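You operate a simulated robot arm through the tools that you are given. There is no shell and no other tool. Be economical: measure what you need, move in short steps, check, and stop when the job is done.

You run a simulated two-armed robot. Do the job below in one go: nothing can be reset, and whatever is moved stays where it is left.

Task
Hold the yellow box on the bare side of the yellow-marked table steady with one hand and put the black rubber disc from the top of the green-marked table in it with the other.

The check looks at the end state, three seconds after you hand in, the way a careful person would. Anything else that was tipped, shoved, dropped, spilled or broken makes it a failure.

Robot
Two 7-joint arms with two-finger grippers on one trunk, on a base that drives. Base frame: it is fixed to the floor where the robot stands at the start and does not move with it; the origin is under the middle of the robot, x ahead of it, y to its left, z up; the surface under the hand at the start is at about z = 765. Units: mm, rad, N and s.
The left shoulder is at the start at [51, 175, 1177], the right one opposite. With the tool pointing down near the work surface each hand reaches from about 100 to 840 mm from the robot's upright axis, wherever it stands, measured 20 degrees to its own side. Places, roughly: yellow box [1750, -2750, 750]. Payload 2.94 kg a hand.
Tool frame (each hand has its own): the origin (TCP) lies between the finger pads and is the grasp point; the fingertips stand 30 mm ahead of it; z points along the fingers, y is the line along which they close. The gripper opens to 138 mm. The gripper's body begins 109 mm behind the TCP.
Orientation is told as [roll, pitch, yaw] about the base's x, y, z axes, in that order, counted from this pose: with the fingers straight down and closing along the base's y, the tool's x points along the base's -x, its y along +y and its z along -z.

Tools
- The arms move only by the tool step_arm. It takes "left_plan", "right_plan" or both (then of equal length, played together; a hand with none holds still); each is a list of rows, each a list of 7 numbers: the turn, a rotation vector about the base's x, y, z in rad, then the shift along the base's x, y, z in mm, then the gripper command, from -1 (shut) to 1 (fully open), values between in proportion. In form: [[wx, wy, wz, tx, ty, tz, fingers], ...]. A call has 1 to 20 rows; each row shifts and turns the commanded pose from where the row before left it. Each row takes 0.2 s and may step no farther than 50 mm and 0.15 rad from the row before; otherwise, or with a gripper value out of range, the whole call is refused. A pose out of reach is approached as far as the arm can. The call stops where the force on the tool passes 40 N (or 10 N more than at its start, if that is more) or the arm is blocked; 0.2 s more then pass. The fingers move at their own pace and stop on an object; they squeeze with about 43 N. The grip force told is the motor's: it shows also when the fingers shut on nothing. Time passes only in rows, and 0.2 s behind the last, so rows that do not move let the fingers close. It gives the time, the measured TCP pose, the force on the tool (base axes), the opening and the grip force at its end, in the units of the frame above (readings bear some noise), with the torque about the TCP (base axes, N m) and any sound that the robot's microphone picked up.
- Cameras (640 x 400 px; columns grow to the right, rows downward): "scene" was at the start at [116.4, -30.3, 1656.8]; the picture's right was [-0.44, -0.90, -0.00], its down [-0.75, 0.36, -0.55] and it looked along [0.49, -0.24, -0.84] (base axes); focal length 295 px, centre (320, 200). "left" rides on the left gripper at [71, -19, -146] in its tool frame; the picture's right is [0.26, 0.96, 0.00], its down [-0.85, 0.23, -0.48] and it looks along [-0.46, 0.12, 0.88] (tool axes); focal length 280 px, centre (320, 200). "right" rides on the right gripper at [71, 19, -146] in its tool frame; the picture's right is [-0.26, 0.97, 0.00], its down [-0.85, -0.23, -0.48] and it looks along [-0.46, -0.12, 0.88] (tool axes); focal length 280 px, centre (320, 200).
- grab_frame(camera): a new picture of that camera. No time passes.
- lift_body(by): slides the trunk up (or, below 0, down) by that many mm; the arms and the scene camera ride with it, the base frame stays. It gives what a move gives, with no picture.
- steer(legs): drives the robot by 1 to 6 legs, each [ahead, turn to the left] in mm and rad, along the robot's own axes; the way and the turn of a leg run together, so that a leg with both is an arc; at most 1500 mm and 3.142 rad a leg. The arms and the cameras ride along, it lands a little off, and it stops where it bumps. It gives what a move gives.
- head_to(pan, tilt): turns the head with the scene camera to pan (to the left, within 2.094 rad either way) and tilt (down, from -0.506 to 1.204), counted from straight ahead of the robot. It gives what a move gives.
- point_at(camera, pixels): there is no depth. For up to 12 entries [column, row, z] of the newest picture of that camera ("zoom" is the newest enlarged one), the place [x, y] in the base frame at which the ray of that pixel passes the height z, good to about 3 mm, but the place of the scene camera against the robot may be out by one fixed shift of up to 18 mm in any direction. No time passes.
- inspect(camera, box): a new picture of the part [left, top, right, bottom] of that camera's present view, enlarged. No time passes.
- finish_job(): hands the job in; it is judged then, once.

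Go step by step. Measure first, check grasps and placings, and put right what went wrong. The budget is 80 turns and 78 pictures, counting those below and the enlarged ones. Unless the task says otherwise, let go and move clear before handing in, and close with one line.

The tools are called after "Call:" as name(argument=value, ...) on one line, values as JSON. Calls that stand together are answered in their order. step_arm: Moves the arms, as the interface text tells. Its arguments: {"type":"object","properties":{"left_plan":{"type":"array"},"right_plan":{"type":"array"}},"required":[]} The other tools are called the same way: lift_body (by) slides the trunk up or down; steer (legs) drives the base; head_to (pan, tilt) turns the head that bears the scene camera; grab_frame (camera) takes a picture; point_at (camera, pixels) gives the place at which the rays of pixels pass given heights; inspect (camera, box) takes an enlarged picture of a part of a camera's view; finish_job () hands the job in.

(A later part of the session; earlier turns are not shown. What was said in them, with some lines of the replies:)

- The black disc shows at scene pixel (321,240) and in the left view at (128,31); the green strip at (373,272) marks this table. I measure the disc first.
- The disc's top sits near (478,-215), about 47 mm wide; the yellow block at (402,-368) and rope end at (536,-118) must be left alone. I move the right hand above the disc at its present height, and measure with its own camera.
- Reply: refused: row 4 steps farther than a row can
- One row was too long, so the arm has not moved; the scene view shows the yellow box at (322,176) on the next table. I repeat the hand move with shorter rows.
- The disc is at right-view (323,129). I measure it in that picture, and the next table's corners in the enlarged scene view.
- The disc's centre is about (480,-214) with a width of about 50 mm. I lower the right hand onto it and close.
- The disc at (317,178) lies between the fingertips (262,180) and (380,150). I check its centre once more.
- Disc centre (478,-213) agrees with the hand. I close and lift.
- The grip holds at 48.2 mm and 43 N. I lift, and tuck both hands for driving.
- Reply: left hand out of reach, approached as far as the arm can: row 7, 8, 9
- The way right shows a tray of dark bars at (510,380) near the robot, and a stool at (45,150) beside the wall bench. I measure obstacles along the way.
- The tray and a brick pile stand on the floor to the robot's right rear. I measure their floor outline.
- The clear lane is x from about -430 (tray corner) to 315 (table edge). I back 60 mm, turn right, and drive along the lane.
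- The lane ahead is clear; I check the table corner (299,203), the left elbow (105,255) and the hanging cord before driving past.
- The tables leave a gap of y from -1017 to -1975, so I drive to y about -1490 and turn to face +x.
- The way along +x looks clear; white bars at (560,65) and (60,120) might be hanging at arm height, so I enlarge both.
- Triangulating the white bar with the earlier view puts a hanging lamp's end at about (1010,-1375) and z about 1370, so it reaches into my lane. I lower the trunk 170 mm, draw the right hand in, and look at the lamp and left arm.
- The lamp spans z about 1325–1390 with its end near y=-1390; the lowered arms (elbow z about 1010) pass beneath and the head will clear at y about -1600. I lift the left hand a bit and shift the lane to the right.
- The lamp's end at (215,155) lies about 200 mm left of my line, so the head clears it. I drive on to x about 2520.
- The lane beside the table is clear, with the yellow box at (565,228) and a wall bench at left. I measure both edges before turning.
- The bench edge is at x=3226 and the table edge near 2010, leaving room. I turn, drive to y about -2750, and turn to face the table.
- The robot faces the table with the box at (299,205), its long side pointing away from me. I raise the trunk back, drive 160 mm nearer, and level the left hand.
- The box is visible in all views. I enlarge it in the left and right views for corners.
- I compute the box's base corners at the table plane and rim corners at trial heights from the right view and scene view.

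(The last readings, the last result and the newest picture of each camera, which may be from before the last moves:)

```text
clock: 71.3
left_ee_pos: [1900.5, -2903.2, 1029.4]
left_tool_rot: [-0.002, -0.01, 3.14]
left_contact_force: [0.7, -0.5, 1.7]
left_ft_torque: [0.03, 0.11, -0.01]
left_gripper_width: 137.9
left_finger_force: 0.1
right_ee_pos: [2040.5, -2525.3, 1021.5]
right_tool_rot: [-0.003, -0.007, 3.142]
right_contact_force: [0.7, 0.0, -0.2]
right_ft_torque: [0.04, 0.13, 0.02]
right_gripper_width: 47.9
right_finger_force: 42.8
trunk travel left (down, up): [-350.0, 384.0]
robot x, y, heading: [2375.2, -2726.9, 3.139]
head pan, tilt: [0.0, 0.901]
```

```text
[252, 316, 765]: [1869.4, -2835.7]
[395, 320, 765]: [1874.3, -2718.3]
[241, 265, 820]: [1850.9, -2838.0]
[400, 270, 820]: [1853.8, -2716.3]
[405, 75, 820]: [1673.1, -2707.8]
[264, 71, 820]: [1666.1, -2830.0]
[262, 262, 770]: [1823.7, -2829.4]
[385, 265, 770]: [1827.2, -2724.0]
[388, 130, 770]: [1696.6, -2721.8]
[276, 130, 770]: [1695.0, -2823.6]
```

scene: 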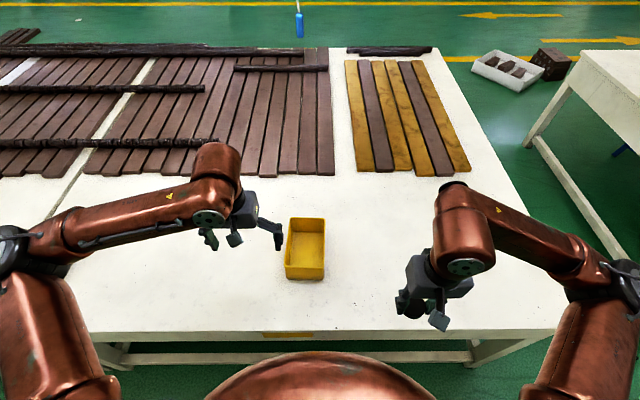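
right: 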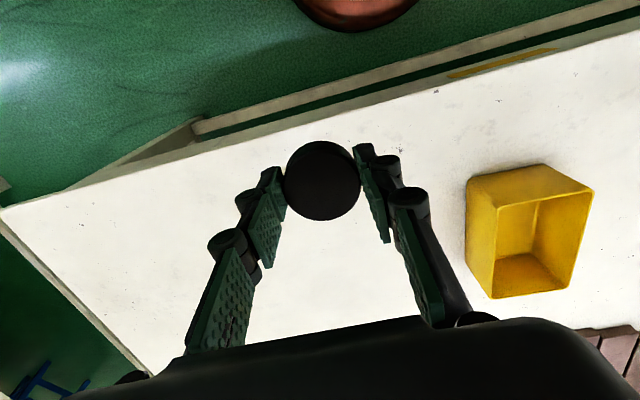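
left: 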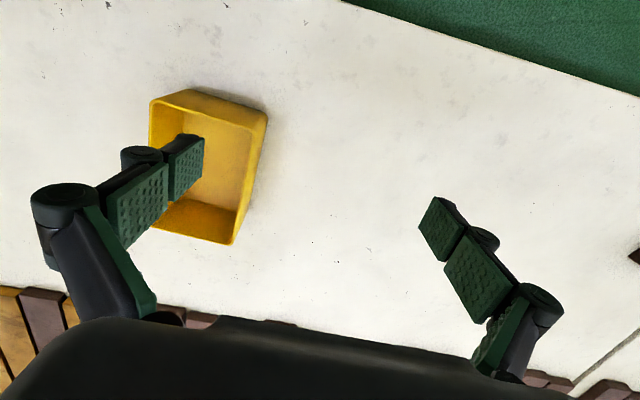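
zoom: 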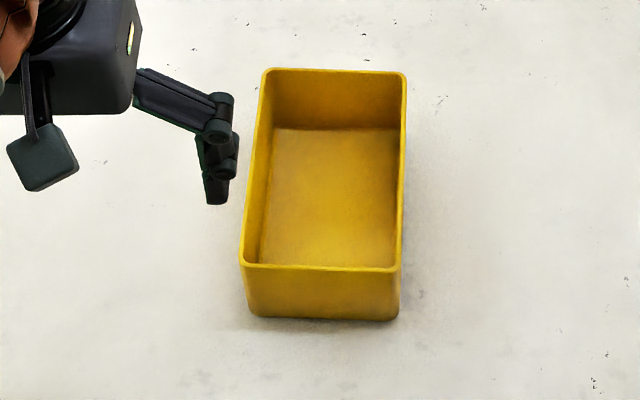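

The box spans about x 1695–1872, y -2834 to -2716, rim z about 850. The left hand will pinch the near wall (x about 1868) with fingers closing along x, leaning toward -y so the right hand has room; I turn it first where it stands.

Call:
step_arm(left_plan=[[0, 0, -0.15, 0, 0, 0, 0.5], [0, 0, -0.15, 0, 0, 0, 0], [0, 0, -0.15, 0, 0, 0, 0], [0, 0, -0.15, 0, 0, 0, 0], [0, 0, -0.15, 0, 0, 0, 0], [0, 0, -0.15, 0, 0, 0, 0], [0, 0, -0.15, 0, 0, 0, 0], [0, 0, -0.15, 0, 0, 0, 0], [0, 0, -0.15, 0, 0, 0, 0], [0, 0, -0.15, 0, 0, 0, 0], [0, 0, -0.07, 0, 0, 0, 0], [0.14, 0, 0, 0, 0, 0, 0], [0.14, 0, 0, 0, 0, 0, 0], [0.12, 0, 0, 0, 0, 0, 0]])

Call:
grab_frame(camera="left")

Call:
grab_frame(camera="scene")

```text
clock: 74.3
left_ee_pos: [1897.7, -2902.6, 1029.1]
left_tool_rot: [0.001, -0.405, 1.57]
left_contact_force: [0.1, -1.2, 0.6]
left_ft_torque: [0.02, -0.01, -0.01]
left_gripper_width: 69.1
left_finger_force: 0.1
right_ee_pos: [2035.8, -2523.9, 1022.1]
right_tool_rot: [-0.002, -0.003, 3.141]
right_contact_force: [0.5, 0.5, -1.0]
right_ft_torque: [0.0, 0.01, -0.01]
right_gripper_width: 48.0
right_finger_force: 43.3
trunk travel left (down, up): [-350.0, 384.0]
robot x, y, heading: [2371.9, -2733.7, 3.147]
head pan, tilt: [0.0, 0.901]
```

```text
48 pictures are left
```

left: 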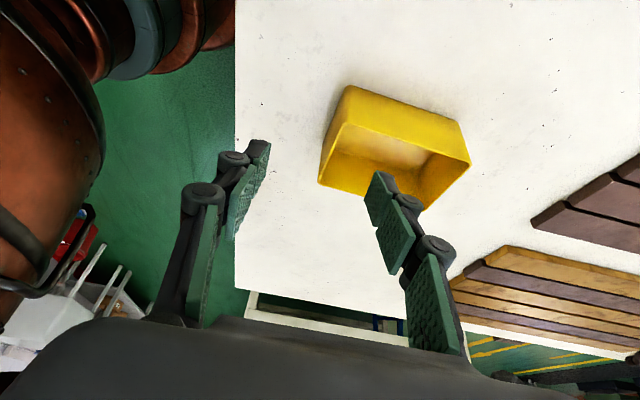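

```text
47 pictures are left
```

scene: 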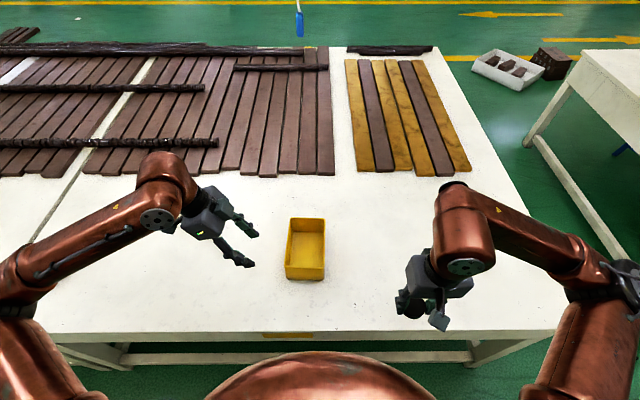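

The turn worked. I locate the near wall's rim (pixels (347,122) to (319,182)) in the left view at z=850.

Call:
inspect(camera="left", box=[300, 70, 492, 220])

Call:
point_at(camera="left", pixels=[[347, 122, 850], [319, 182, 850], [470, 162, 850], [347, 86, 765]])

```text
2.67 times, centred on (396, 145) of left
```

zoom: 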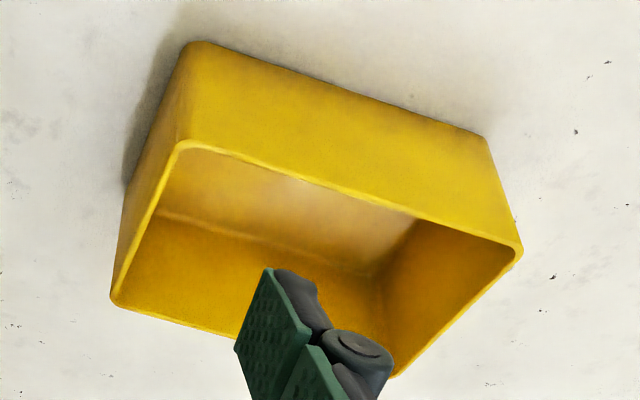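

```text
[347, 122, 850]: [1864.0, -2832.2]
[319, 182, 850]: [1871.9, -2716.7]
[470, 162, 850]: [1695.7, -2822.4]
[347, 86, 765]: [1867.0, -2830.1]
```

The near wall's centre line is x about 1866 at y=-2790, turned about -0.05 rad. I bring the left hand above it, with fingertips still clear of the rim, and look.

Call:
step_arm(left_plan=[[0, 0, -0.05, -8, 28, 0, 0], [0, 0, 0, -8, 28, -20, 0], [0, 0, 0, -8, 28, -30, 0], [0, 0, 0, -8, 28, -30, 0], [0, 0, 0, 0, 0, -15, 0], [0, 0, 0, 0, 0, 0, -0.3]])

Call:
grab_frame(camera="left")

Call:
inspect(camera="scene", box=[220, 170, 412, 290])

```text
clock: 75.7
left_ee_pos: [1861.7, -2787.1, 935.9]
left_tool_rot: [0.0, -0.402, 1.52]
left_contact_force: [-0.1, 0.2, -0.8]
left_ft_torque: [-0.01, 0.01, 0.0]
left_gripper_width: 48.4
left_finger_force: 0.0
right_ee_pos: [2037.7, -2522.9, 1021.2]
right_tool_rot: [0.0, -0.003, 3.141]
right_contact_force: [0.0, -0.5, -0.5]
right_ft_torque: [-0.03, 0.01, -0.03]
right_gripper_width: 48.1
right_finger_force: 43.2
trunk travel left (down, up): [-350.0, 384.0]
robot x, y, heading: [2373.5, -2725.0, 3.139]
head pan, tilt: [0.0, 0.901]
```

```text
45 pictures are left
```

left: 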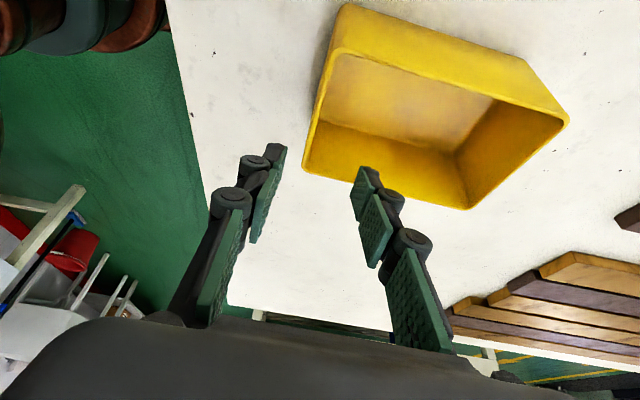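

```text
3.33 times, centred on (316, 230) of scene
```

zoom: 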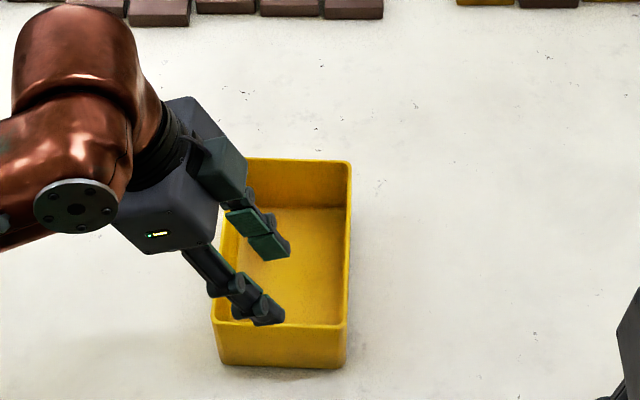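

The fingertips (278,150) and (367,175) straddle the near wall, whose rim runs from (336,50) to (305,165). I measure the rim and tips precisely.

Call:
point_at(camera="left", pixels=[[336, 50, 850], [320, 107, 850], [305, 168, 850], [312, 166, 850], [328, 107, 850], [278, 150, 908], [367, 175, 908], [568, 120, 850], [468, 207, 850]])

```text
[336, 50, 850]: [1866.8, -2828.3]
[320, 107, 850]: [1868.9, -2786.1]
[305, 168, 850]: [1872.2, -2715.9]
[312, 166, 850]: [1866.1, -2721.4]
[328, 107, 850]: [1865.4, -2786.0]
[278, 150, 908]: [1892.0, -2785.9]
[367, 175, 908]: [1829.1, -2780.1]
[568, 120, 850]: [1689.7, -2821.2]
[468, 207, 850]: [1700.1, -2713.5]
```

The wall's centre is x about 1867 and the hand is 5.5 mm short of it. I correct, lower to z about 843, and check.

Call:
step_arm(left_plan=[[0, 0, 0, 5.5, 0, -20, -0.3], [0, 0, 0, 0, 0, -30, -0.3], [0, 0, 0, 0, 0, -25, -0.3], [0, 0, 0, 0, 0, -17, -0.3], [0, 0, 0, 0, 0, 0, -0.3]])

Call:
grab_frame(camera="left")

Call:
inspect(camera="scene", box=[220, 170, 412, 290])

```text
clock: 76.9
left_ee_pos: [1868.3, -2791.2, 841.0]
left_tool_rot: [0.001, -0.402, 1.521]
left_contact_force: [-0.2, 0.3, -0.5]
left_ft_torque: [0.02, -0.03, 0.04]
left_gripper_width: 48.2
left_finger_force: 0.1
right_ee_pos: [2036.8, -2522.3, 1022.3]
right_tool_rot: [0.0, -0.005, 3.141]
right_contact_force: [-1.1, 0.5, 0.1]
right_ft_torque: [0.03, 0.0, 0.03]
right_gripper_width: 48.2
right_finger_force: 43.0
trunk travel left (down, up): [-350.0, 384.0]
robot x, y, heading: [2376.8, -2727.8, 3.145]
head pan, tilt: [0.0, 0.901]
```

```text
43 pictures are left
```

left: 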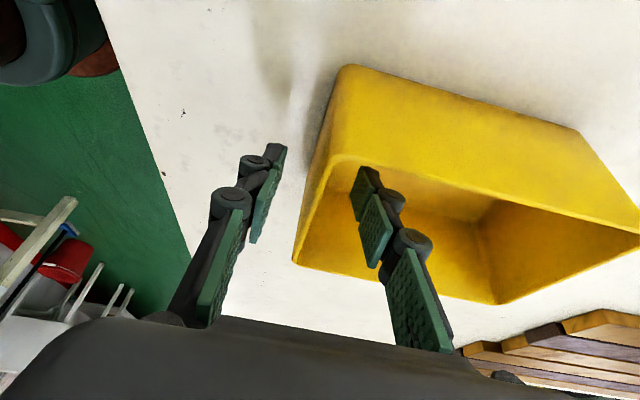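

```text
3.33 times, centred on (316, 230) of scene
```

zoom: 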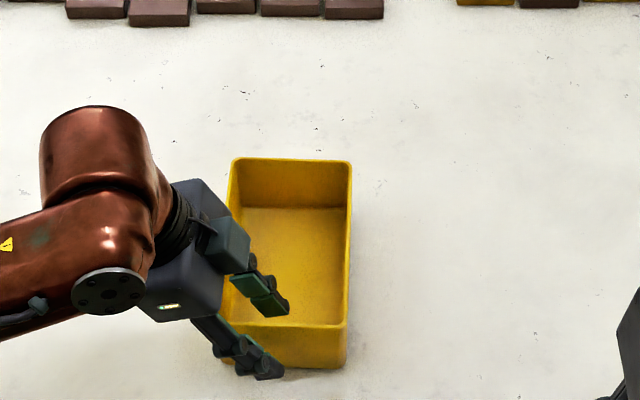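

One finger is inside and one outside the near wall, with no contact. I close the left hand on the wall.

Call:
step_arm(left_plan=[[0, 0, 0, 0, 0, 0, -0.6], [0, 0, 0, 0, 0, 0, -0.8], [0, 0, 0, 0, 0, 0, -1], [0, 0, 0, 0, 0, 0, -1], [0, 0, 0, 0, 0, 0, -1]])

Call:
inspect(camera="scene", box=[220, 170, 412, 290])

Call:
grab_frame(camera="left")

```text
clock: 78.1
left_ee_pos: [1868.2, -2791.9, 840.9]
left_tool_rot: [-0.002, -0.404, 1.521]
left_contact_force: [-0.1, -0.9, -0.8]
left_ft_torque: [-0.01, -0.07, 0.03]
left_gripper_width: 6.1
left_finger_force: 32.6
right_ee_pos: [2036.1, -2523.9, 1021.2]
right_tool_rot: [-0.001, -0.002, 3.139]
right_contact_force: [0.4, -0.3, -0.5]
right_ft_torque: [0.01, 0.05, -0.01]
right_gripper_width: 48.2
right_finger_force: 42.9
trunk travel left (down, up): [-350.0, 384.0]
robot x, y, heading: [2372.0, -2728.9, 3.139]
head pan, tilt: [0.0, 0.901]
```

```text
3.33 times, centred on (316, 230) of scene
```

zoom: 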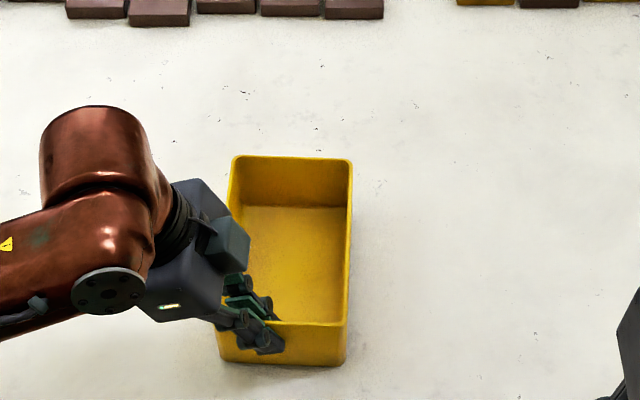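

```text
40 pictures are left
```

left: 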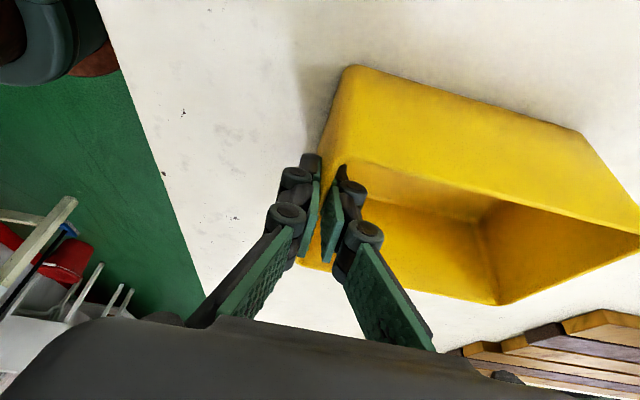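

The left hand holds the near wall (6.1 mm opening) and the box has not visibly moved. Now I turn the right hand +90° (camera away from the left hand), leaning slightly to +y, while the left keeps hold.

Call:
step_arm(right_plan=[[0, 0, 0.15, 0, 0, 5, -0.8], [0, 0, 0.15, 0, 0, 5, -0.8], [0, 0, 0.15, 0, 0, 5, -0.8], [0, 0, 0.15, 0, 0, 5, -0.8], [0, 0, 0.15, 0, 0, 0, -0.8], [0, 0, 0.15, 0, 0, 0, -0.8], [0, 0, 0.15, 0, 0, 0, -0.8], [0, 0, 0.15, 0, 0, 0, -0.8], [0, 0, 0.15, 0, 0, 0, -0.8], [0, 0, 0.15, 0, 0, 0, -0.8], [0, 0, 0.07, 0, 0, 0, -0.8], [-0.15, 0, 0, 0, 0, 0, -0.8], [-0.15, 0, 0, 0, 0, 0, -0.8]])

Call:
grab_frame(camera="scene")

Call:
grab_frame(camera="right")

```text
clock: 80.9
left_ee_pos: [1868.6, -2791.0, 841.4]
left_tool_rot: [0.001, -0.405, 1.521]
left_contact_force: [-0.6, -1.0, 0.0]
left_ft_torque: [-0.04, -0.01, -0.03]
left_gripper_width: 6.0
left_finger_force: 32.3
right_ee_pos: [2099.0, -2578.6, 1059.7]
right_tool_rot: [-0.001, -0.304, -1.578]
right_contact_force: [0.1, 0.9, 0.1]
right_ft_torque: [-0.01, 0.01, 0.01]
right_gripper_width: 48.1
right_finger_force: 42.8
right hand out of reach, approached as far as the arm can: row 9, 10, 11, 12, 13
trunk travel left (down, up): [-350.0, 384.0]
robot x, y, heading: [2371.6, -2724.9, 3.141]
head pan, tilt: [0.0, 0.901]
```

```text
39 pictures are left
```

scene: 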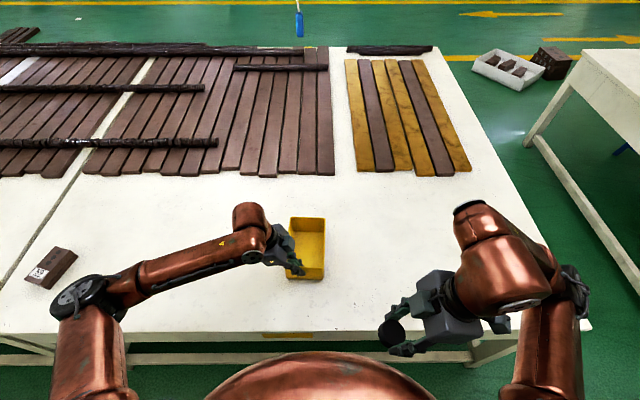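

```text
38 pictures are left
```

right: 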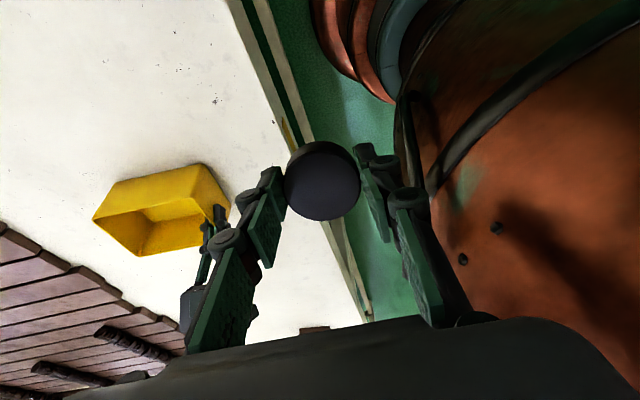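

Both grips hold. I swing the right hand out to x about 1760, staying at y about -2600 and high, then read.

Call:
step_arm(right_plan=[[0, 0, 0, -45, 0, 0, -0.8], [0, 0, 0, -45, 0, 0, -0.8], [0, 0, 0, -45, 0, 0, -0.8], [0, 0, 0, -45, 0, 0, -0.8], [0, 0, 0, -45, 0, 0, -0.8], [0, 0, 0, -45, 0, 0, -0.8]])

Call:
grab_frame(camera="right")

```text
clock: 82.3
left_ee_pos: [1867.4, -2792.0, 842.2]
left_tool_rot: [0.0, -0.403, 1.524]
left_contact_force: [-0.3, 1.0, -0.3]
left_ft_torque: [-0.04, 0.0, 0.01]
left_gripper_width: 6.2
left_finger_force: 32.0
right_ee_pos: [2029.8, -2671.5, 1107.6]
right_tool_rot: [0.002, -0.303, -1.577]
right_contact_force: [0.2, -0.6, -0.4]
right_ft_torque: [0.01, 0.03, 0.0]
right_gripper_width: 47.9
right_finger_force: 43.3
right hand out of reach, approached as far as the arm can: row 1, 2, 3, 4, 5, 6
trunk travel left (down, up): [-350.0, 384.0]
robot x, y, heading: [2372.6, -2725.2, 3.142]
head pan, tilt: [0.0, 0.901]
```

```text
37 pictures are left
```

right: 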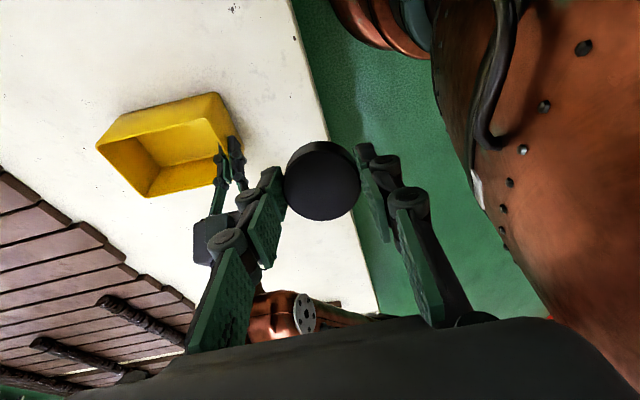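

The right arm is at a joint limit near (2030,-2671,1108) and is not following. I back out some of the yaw and move outward to +y to free it.

Call:
step_arm(right_plan=[[0, 0, -0.15, 0, 20, 0, -0.8], [0, 0, -0.15, 0, 20, 0, -0.8], [0, 0, -0.15, 0, 20, 0, -0.8], [0, 0, -0.15, 0, 20, 0, -0.8], [0, 0, -0.1, 0, 20, 0, -0.8]])

Call:
grab_frame(camera="scene")

```text
clock: 83.5
left_ee_pos: [1869.8, -2791.4, 841.2]
left_tool_rot: [0.001, -0.404, 1.521]
left_contact_force: [0.3, 0.9, 0.2]
left_ft_torque: [0.01, 0.0, -0.08]
left_gripper_width: 6.1
left_finger_force: 32.3
right_ee_pos: [2029.4, -2568.1, 1105.6]
right_tool_rot: [0.002, -0.304, -2.28]
right_contact_force: [1.0, -0.1, -0.5]
right_ft_torque: [-0.02, 0.0, -0.01]
right_gripper_width: 47.8
right_finger_force: 43.1
trunk travel left (down, up): [-350.0, 384.0]
robot x, y, heading: [2372.7, -2728.6, 3.137]
head pan, tilt: [0.0, 0.901]
```

```text
36 pictures are left
```

scene: 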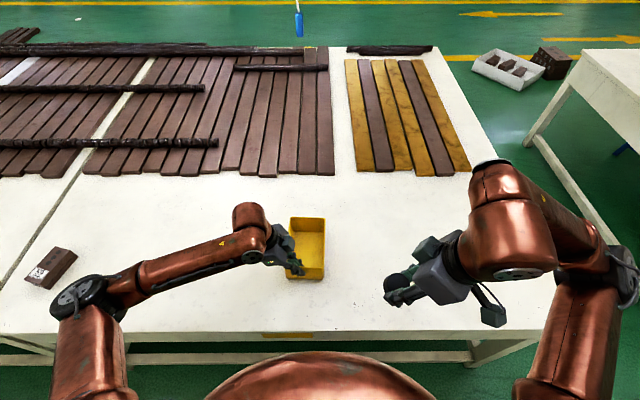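

Freed: the hand follows again at yaw -2.28. I move it out over the table first.

Call:
step_arm(right_plan=[[0, 0, 0, -40, 0, -8, -0.8], [0, 0, 0, -40, 0, -8, -0.8], [0, 0, 0, -40, 0, -8, -0.8], [0, 0, 0, -40, 0, -8, -0.8], [0, 0, 0, -40, 0, -8, -0.8], [0, 0, 0, -40, 0, -8, -0.8], [0, 0, 0, -40, 0, -8, -0.8]])

Call:
step_arm(right_plan=[[0, 0, 0.15, 0, 0, 0, -0.8], [0, 0, 0.15, 0, 0, 0, -0.8], [0, 0, 0.15, 0, 0, 0, -0.8], [0, 0, 0.15, 0, 0, 0, -0.8], [0, 0, 0.1, 0, 0, 0, -0.8]])

Call:
grab_frame(camera="scene")

Call:
grab_frame(camera="right")

```text
clock: 85.1
left_ee_pos: [1869.3, -2792.1, 842.9]
left_tool_rot: [0.0, -0.403, 1.522]
left_contact_force: [-0.3, 0.1, 0.0]
left_ft_torque: [0.02, -0.01, -0.04]
left_gripper_width: 5.8
left_finger_force: 32.6
right_ee_pos: [1838.0, -2570.8, 1066.9]
right_tool_rot: [0.002, -0.305, -2.274]
right_contact_force: [0.4, -0.2, -0.5]
right_ft_torque: [0.0, 0.01, -0.02]
right_gripper_width: 48.2
right_finger_force: 42.8
right hand out of reach, approached as far as the arm can: row 5, 6, 7
trunk travel left (down, up): [-350.0, 384.0]
robot x, y, heading: [2374.3, -2728.0, 3.141]
head pan, tilt: [0.0, 0.901]
```

```text
clock: 86.3
left_ee_pos: [1868.0, -2791.9, 842.0]
left_tool_rot: [0.001, -0.402, 1.521]
left_contact_force: [-0.4, -0.3, 0.1]
left_ft_torque: [-0.03, 0.0, -0.04]
left_gripper_width: 5.9
left_finger_force: 32.3
right_ee_pos: [1838.2, -2572.0, 1068.6]
right_tool_rot: [0.002, -0.304, -2.276]
right_contact_force: [-0.4, 0.2, -1.3]
right_ft_torque: [0.01, -0.01, 0.02]
right_gripper_width: 48.1
right_finger_force: 42.4
right hand out of reach, approached as far as the arm can: row 1, 2, 3, 4, 5
trunk travel left (down, up): [-350.0, 384.0]
robot x, y, heading: [2371.5, -2728.8, 3.139]
head pan, tilt: [0.0, 0.901]
```

```text
35 pictures are left
```

scene: 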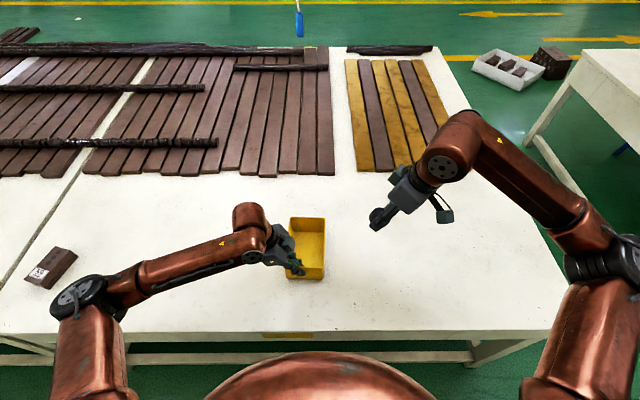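

```text
34 pictures are left
```

right: 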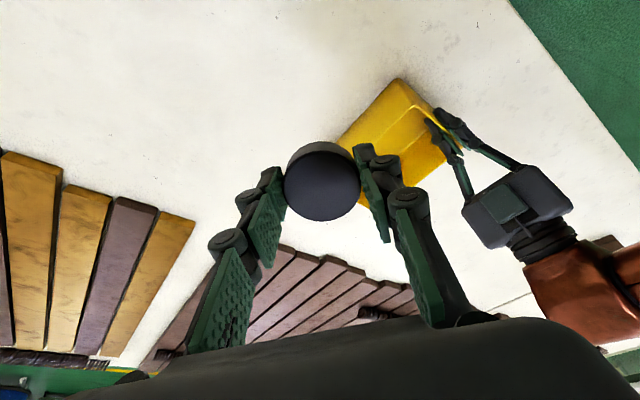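

The yaw limit blocks it, so I'll settle for a modest yaw: undo the tilt and turn back 0.45 rad so the arm is comfortable again.

Call:
step_arm(right_plan=[[0, 0, -0.15, 0, 0, 0, -0.8], [0, 0, -0.15, 0, 0, 0, -0.8], [0, 0, -0.15, 0, 0, 0, -0.8]])

Call:
step_arm(right_plan=[[0.04, -0.093, 0, -25, -20, 0, -0.8], [0.04, -0.093, 0, -25, -20, 0, -0.8], [0.037, -0.092, 0, -25, -20, 0, -0.8], [0, 0, 0, -20, -20, 0, -0.8]])

Call:
grab_frame(camera="right")

```text
clock: 87.1
left_ee_pos: [1868.7, -2792.4, 842.2]
left_tool_rot: [0.001, -0.404, 1.521]
left_contact_force: [0.2, -0.5, -0.5]
left_ft_torque: [-0.03, 0.02, -0.02]
left_gripper_width: 5.9
left_finger_force: 32.4
right_ee_pos: [1838.3, -2569.4, 1066.4]
right_tool_rot: [0.001, -0.303, -2.728]
right_contact_force: [-0.4, -0.8, -0.7]
right_ft_torque: [0.01, -0.02, -0.01]
right_gripper_width: 48.0
right_finger_force: 43.0
trunk travel left (down, up): [-350.0, 384.0]
robot x, y, heading: [2370.5, -2728.4, 3.145]
head pan, tilt: [0.0, 0.901]
```

```text
clock: 88.1
left_ee_pos: [1868.7, -2792.9, 841.8]
left_tool_rot: [0.0, -0.403, 1.521]
left_contact_force: [0.1, -0.9, 1.2]
left_ft_torque: [0.09, -0.06, 0.03]
left_gripper_width: 6.2
left_finger_force: 32.2
right_ee_pos: [1742.3, -2650.6, 1067.9]
right_tool_rot: [0.006, 0.0, -2.725]
right_contact_force: [0.1, -0.7, -0.6]
right_ft_torque: [0.0, -0.04, -0.02]
right_gripper_width: 47.8
right_finger_force: 42.8
trunk travel left (down, up): [-350.0, 384.0]
robot x, y, heading: [2371.7, -2729.7, 3.142]
head pan, tilt: [0.0, 0.901]
```

```text
33 pictures are left
```

right: 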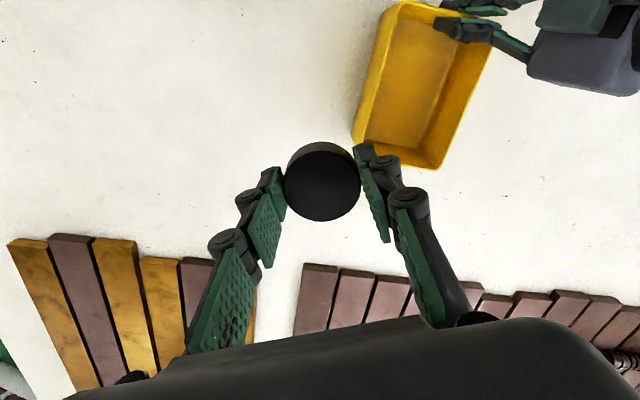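

The right hand is vertical and free at (1742,-2651). I move above the box's far half and check clearance from the left hand.

Call:
step_arm(right_plan=[[0, 0, 0, 2, -41, -10, -0.8], [0, 0, 0, 1, -41, -20, -0.8], [0, 0, 0, 1, -40, -20, -0.8], [0, 0, 0, 0, 0, -20, -0.8]])

Call:
grab_frame(camera="right")

Call:
inspect(camera="scene", box=[200, 130, 456, 290])

Call:
grab_frame(camera="left")

```text
clock: 89.1
left_ee_pos: [1869.0, -2791.0, 842.6]
left_tool_rot: [0.0, -0.403, 1.522]
left_contact_force: [-0.3, 0.2, 0.2]
left_ft_torque: [-0.01, 0.01, 0.0]
left_gripper_width: 5.7
left_finger_force: 32.0
right_ee_pos: [1745.8, -2772.0, 998.5]
right_tool_rot: [0.008, -0.002, -2.728]
right_contact_force: [0.4, 0.1, -0.3]
right_ft_torque: [-0.05, 0.04, 0.05]
right_gripper_width: 48.0
right_finger_force: 42.6
trunk travel left (down, up): [-350.0, 384.0]
robot x, y, heading: [2372.3, -2726.7, 3.14]
head pan, tilt: [0.0, 0.901]
```

```text
32 pictures are left
```

right: 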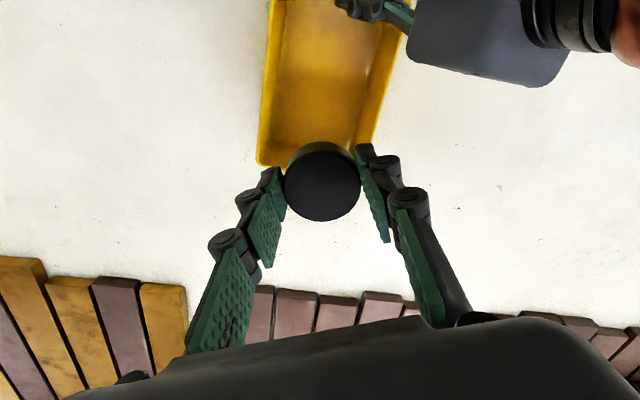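

```text
2.50 times, centred on (328, 210) of scene
```

zoom: 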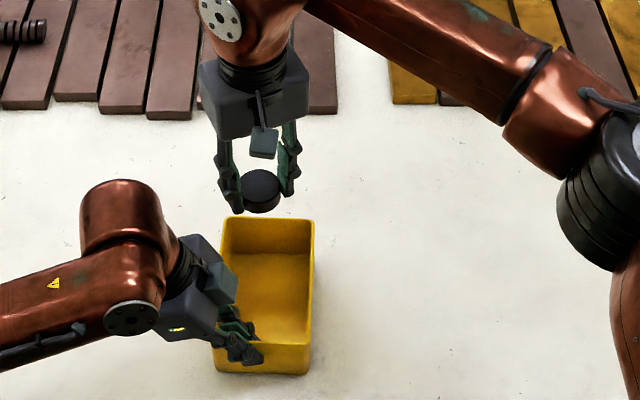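

```text
30 pictures are left
```

left: 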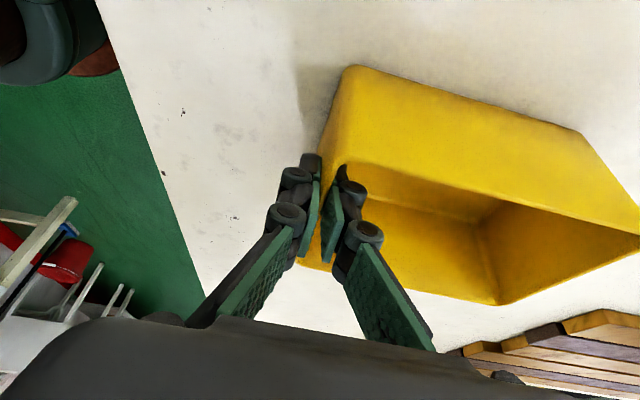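

Clearance to the left hand would be thin when lowered, so I turn the right hand back 0.2 rad and lean it 0.25 rad toward +y here, still high.

Call:
step_arm(right_plan=[[0, 0, -0.1, -2, 0, 0, -0.8], [0, 0, -0.1, -2, 0, 0, -0.8], [-0.13, 0, 0, 0, 0, 0, -0.8], [-0.12, 0, 0, 0, 0, 0, -0.8], [0, 0, 0, 0, 0, -40, -0.8], [0, 0, 0, 0, 0, -40, -0.8]])

Call:
grab_frame(camera="right")

Call:
inspect(camera="scene", box=[200, 130, 456, 290])

```text
clock: 90.5
left_ee_pos: [1868.8, -2791.5, 842.1]
left_tool_rot: [0.003, -0.402, 1.522]
left_contact_force: [0.3, 0.3, -0.7]
left_ft_torque: [0.06, 0.03, -0.04]
left_gripper_width: 6.0
left_finger_force: 32.7
right_ee_pos: [1745.0, -2773.0, 914.4]
right_tool_rot: [0.252, -0.057, -2.932]
right_contact_force: [0.4, -0.3, 0.2]
right_ft_torque: [0.01, -0.01, -0.02]
right_gripper_width: 48.2
right_finger_force: 42.5
trunk travel left (down, up): [-350.0, 384.0]
robot x, y, heading: [2374.4, -2728.2, 3.14]
head pan, tilt: [0.0, 0.901]
```

```text
29 pictures are left
```

right: 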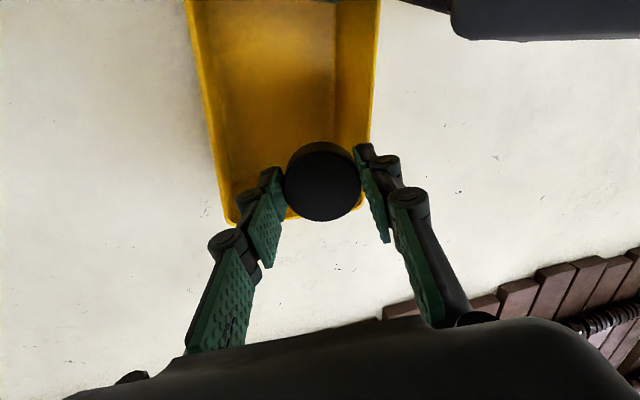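

```text
2.50 times, centred on (328, 210) of scene
```

zoom: 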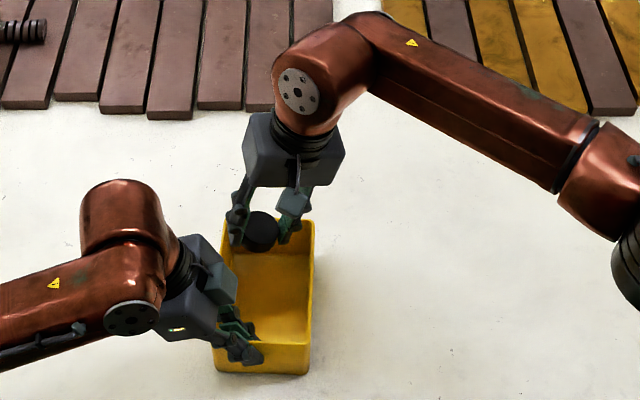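

The disc hangs over the far part of the box and the hands are clear of each other. I check the rim positions from the right view before lowering.

Call:
point_at(camera="right", pixels=[[230, 222, 850], [372, 110, 850], [300, 218, 850], [213, 130, 850], [378, 20, 850], [195, 60, 850], [323, 185, 890]])

```text
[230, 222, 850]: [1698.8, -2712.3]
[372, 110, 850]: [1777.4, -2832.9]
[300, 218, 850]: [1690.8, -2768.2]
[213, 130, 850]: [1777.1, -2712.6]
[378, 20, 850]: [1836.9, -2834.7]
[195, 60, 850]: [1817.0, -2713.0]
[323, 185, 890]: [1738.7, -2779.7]
```

The rim spans y -2833 to -2713 and the disc is at (1739,-2780), well inside. I lower to TCP z about 845.

Call:
step_arm(right_plan=[[0, 0, 0, 3, 3, -20, -0.8], [0, 0, 0, 2, 0, -20, -0.8], [0, 0, 0, 0, 0, -20, -0.8], [0, 0, 0, 0, 0, -10, -0.8]])

Call:
inspect(camera="scene", box=[220, 150, 412, 270])

Call:
grab_frame(camera="right")

```text
clock: 91.5
left_ee_pos: [1868.2, -2791.3, 842.9]
left_tool_rot: [0.0, -0.404, 1.521]
left_contact_force: [0.0, 0.8, 0.3]
left_ft_torque: [0.09, 0.03, 0.01]
left_gripper_width: 5.9
left_finger_force: 32.1
right_ee_pos: [1747.5, -2769.0, 847.4]
right_tool_rot: [0.251, -0.054, -2.933]
right_contact_force: [-0.2, 0.4, -0.2]
right_ft_torque: [-0.02, -0.04, -0.01]
right_gripper_width: 48.0
right_finger_force: 43.0
trunk travel left (down, up): [-350.0, 384.0]
robot x, y, heading: [2373.5, -2730.7, 3.143]
head pan, tilt: [0.0, 0.901]
```

```text
3.33 times, centred on (316, 210) of scene
```

zoom: 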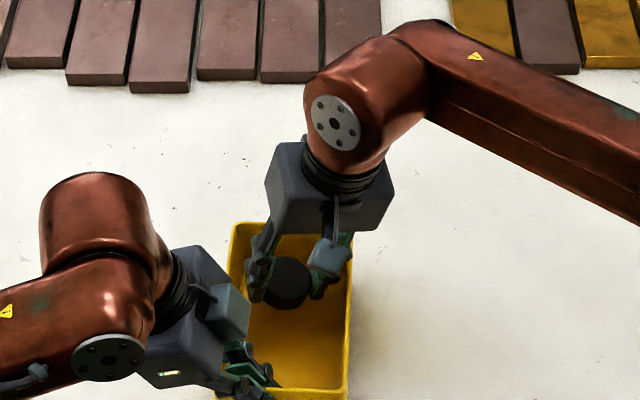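

```text
26 pictures are left
```

right: 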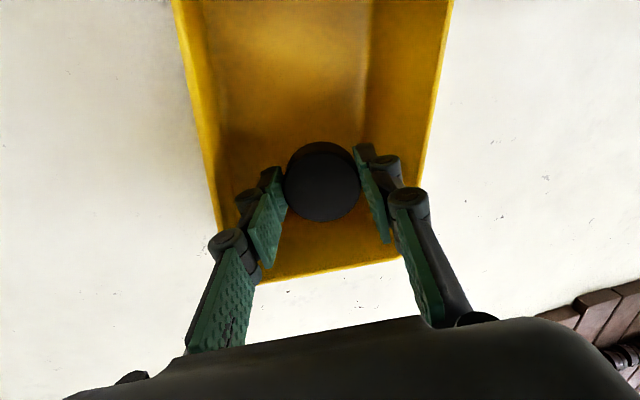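

The disc is inside the box below the rim, touching nothing. I shift 4 mm to -y, open slightly to let it drop, then lift straight out.

Call:
step_arm(right_plan=[[0, 0, 0, 0, -4, -6, -0.8], [0, 0, 0, 0, 0, 0, -0.1], [0, 0, 0, 0, 0, 0, -0.1], [0, 0, 0, 0, 0, 0, -0.1], [0, 0, 0, 0, 0, 0, -0.1]])

Call:
grab_frame(camera="right")

```text
clock: 92.7
left_ee_pos: [1868.1, -2791.4, 841.5]
left_tool_rot: [0.0, -0.403, 1.523]
left_contact_force: [0.0, 0.1, -0.1]
left_ft_torque: [0.01, -0.02, 0.02]
left_gripper_width: 5.8
left_finger_force: 32.5
right_ee_pos: [1748.0, -2772.5, 839.7]
right_tool_rot: [0.252, -0.053, -2.933]
right_contact_force: [1.1, -0.2, 0.3]
right_ft_torque: [0.02, 0.03, 0.0]
right_gripper_width: 62.1
right_finger_force: 0.0
trunk travel left (down, up): [-350.0, 384.0]
robot x, y, heading: [2373.7, -2731.3, 3.145]
head pan, tilt: [0.0, 0.901]
```

```text
25 pictures are left
```

right: 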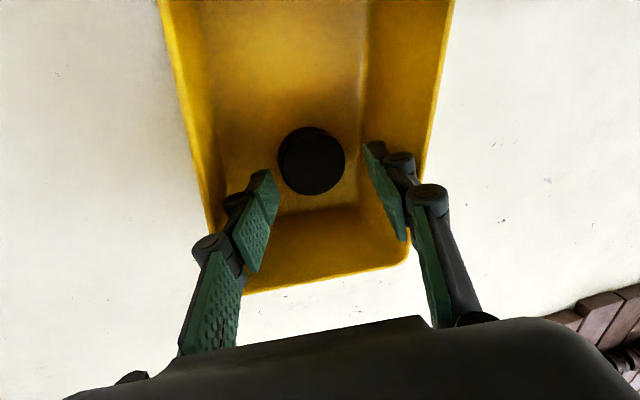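

The disc lies flat on the box floor at (311,160). I lift the right hand straight up and pull it away to +y.

Call:
step_arm(right_plan=[[0, 0, 0, 0, 0, 20, -0.1], [0, 0, 0, 0, 0, 35, -0.1], [0, 0, 0, 0, 0, 40, -0.1], [0, 0, 0, 0, 0, 40, -0.1], [0, 0, 0, 0, 30, 20, -0.1], [0, 0, 0, 0, 45, 0, -0.1], [0, 0, 0, 0, 45, 0, -0.1], [0, 0, 0, 0, 45, 0, -0.1]])

Call:
inspect(camera="scene", box=[200, 130, 456, 290])

```text
clock: 94.5
left_ee_pos: [1868.7, -2790.8, 842.9]
left_tool_rot: [0.0, -0.402, 1.523]
left_contact_force: [0.8, 1.1, -1.0]
left_ft_torque: [0.09, 0.01, -0.06]
left_gripper_width: 6.0
left_finger_force: 32.3
right_ee_pos: [1746.7, -2608.4, 995.7]
right_tool_rot: [0.251, -0.055, -2.933]
right_contact_force: [0.4, 0.9, 0.9]
right_ft_torque: [-0.05, 0.03, 0.04]
right_gripper_width: 62.2
right_finger_force: 0.2
trunk travel left (down, up): [-350.0, 384.0]
robot x, y, heading: [2373.2, -2726.5, 3.14]
head pan, tilt: [0.0, 0.901]
```

```text
2.50 times, centred on (328, 210) of scene
```

zoom: 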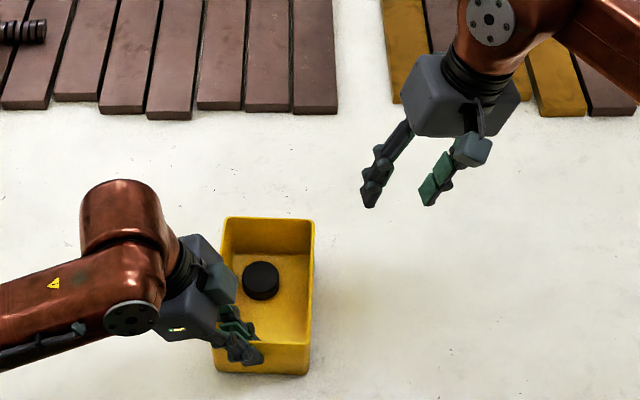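

The disc sits in the box and the right hand is clear. I open the left hand slightly and lift it straight up, then back.

Call:
step_arm(left_plan=[[0, 0, 0, 0, 0, 0, -0.8], [0, 0, 0, 0, 0, 0, -0.5], [0, 0, 0, 0, 0, 0, -0.5], [0, 0, 0, 0, 0, 0, -0.5], [0, 0, 0, 0, 0, 15, -0.5], [0, 0, 0, 0, 0, 30, -0.5], [0, 0, 0, 0, 0, 40, -0.5], [0, 0, 0, 0, 0, 40, -0.5], [0, 0, 0, 0, -40, 10, -0.5], [0, 0, 0, 0, -45, 0, -0.5], [0, 0, 0, 0, -45, 0, -0.5]])

Call:
grab_frame(camera="scene")

Call:
inspect(camera="scene", box=[200, 130, 456, 290])

```text
clock: 96.9
left_ee_pos: [1870.6, -2924.2, 972.6]
left_tool_rot: [-0.001, -0.405, 1.519]
left_contact_force: [0.3, -0.4, 0.7]
left_ft_torque: [0.02, 0.03, -0.01]
left_gripper_width: 34.5
left_finger_force: 0.0
right_ee_pos: [1746.3, -2611.8, 995.5]
right_tool_rot: [0.25, -0.057, -2.934]
right_contact_force: [0.2, -0.2, 0.5]
right_ft_torque: [0.03, 0.02, -0.01]
right_gripper_width: 62.1
right_finger_force: 0.1
trunk travel left (down, up): [-350.0, 384.0]
robot x, y, heading: [2374.8, -2727.4, 3.14]
head pan, tilt: [0.0, 0.901]
```

```text
23 pictures are left
```

scene: 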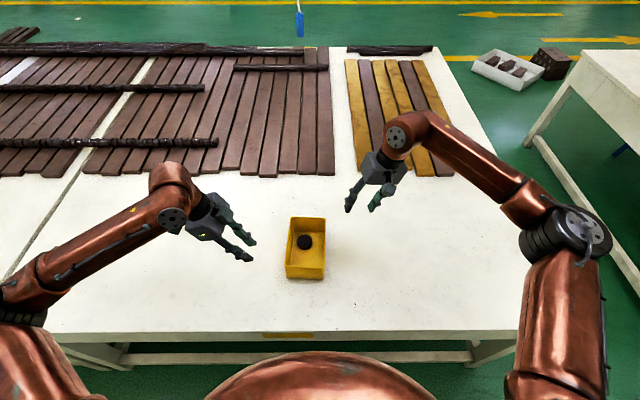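

```text
2.50 times, centred on (328, 210) of scene
```

zoom: 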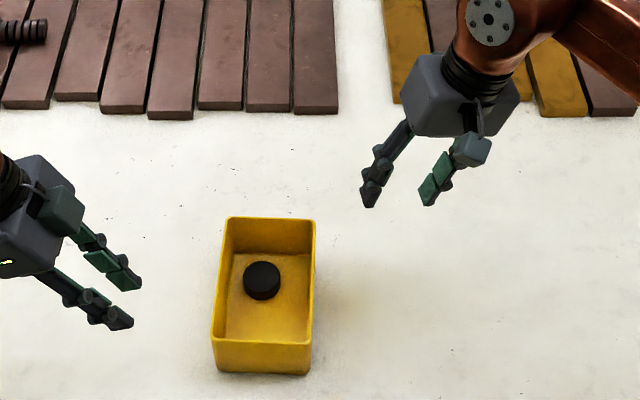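

The box stands where it was with the disc flat inside (zoom (262,280)), and both hands are clear, so I hand in.

Call:
finish_job()

```text
The job is handed in.
```

The black rubber disc is lying flat in the yellow box. The left hand held the box steady while the right hand put the disc in. The box stayed where it was, nothing else was touched that I could see, and both hands are clear.
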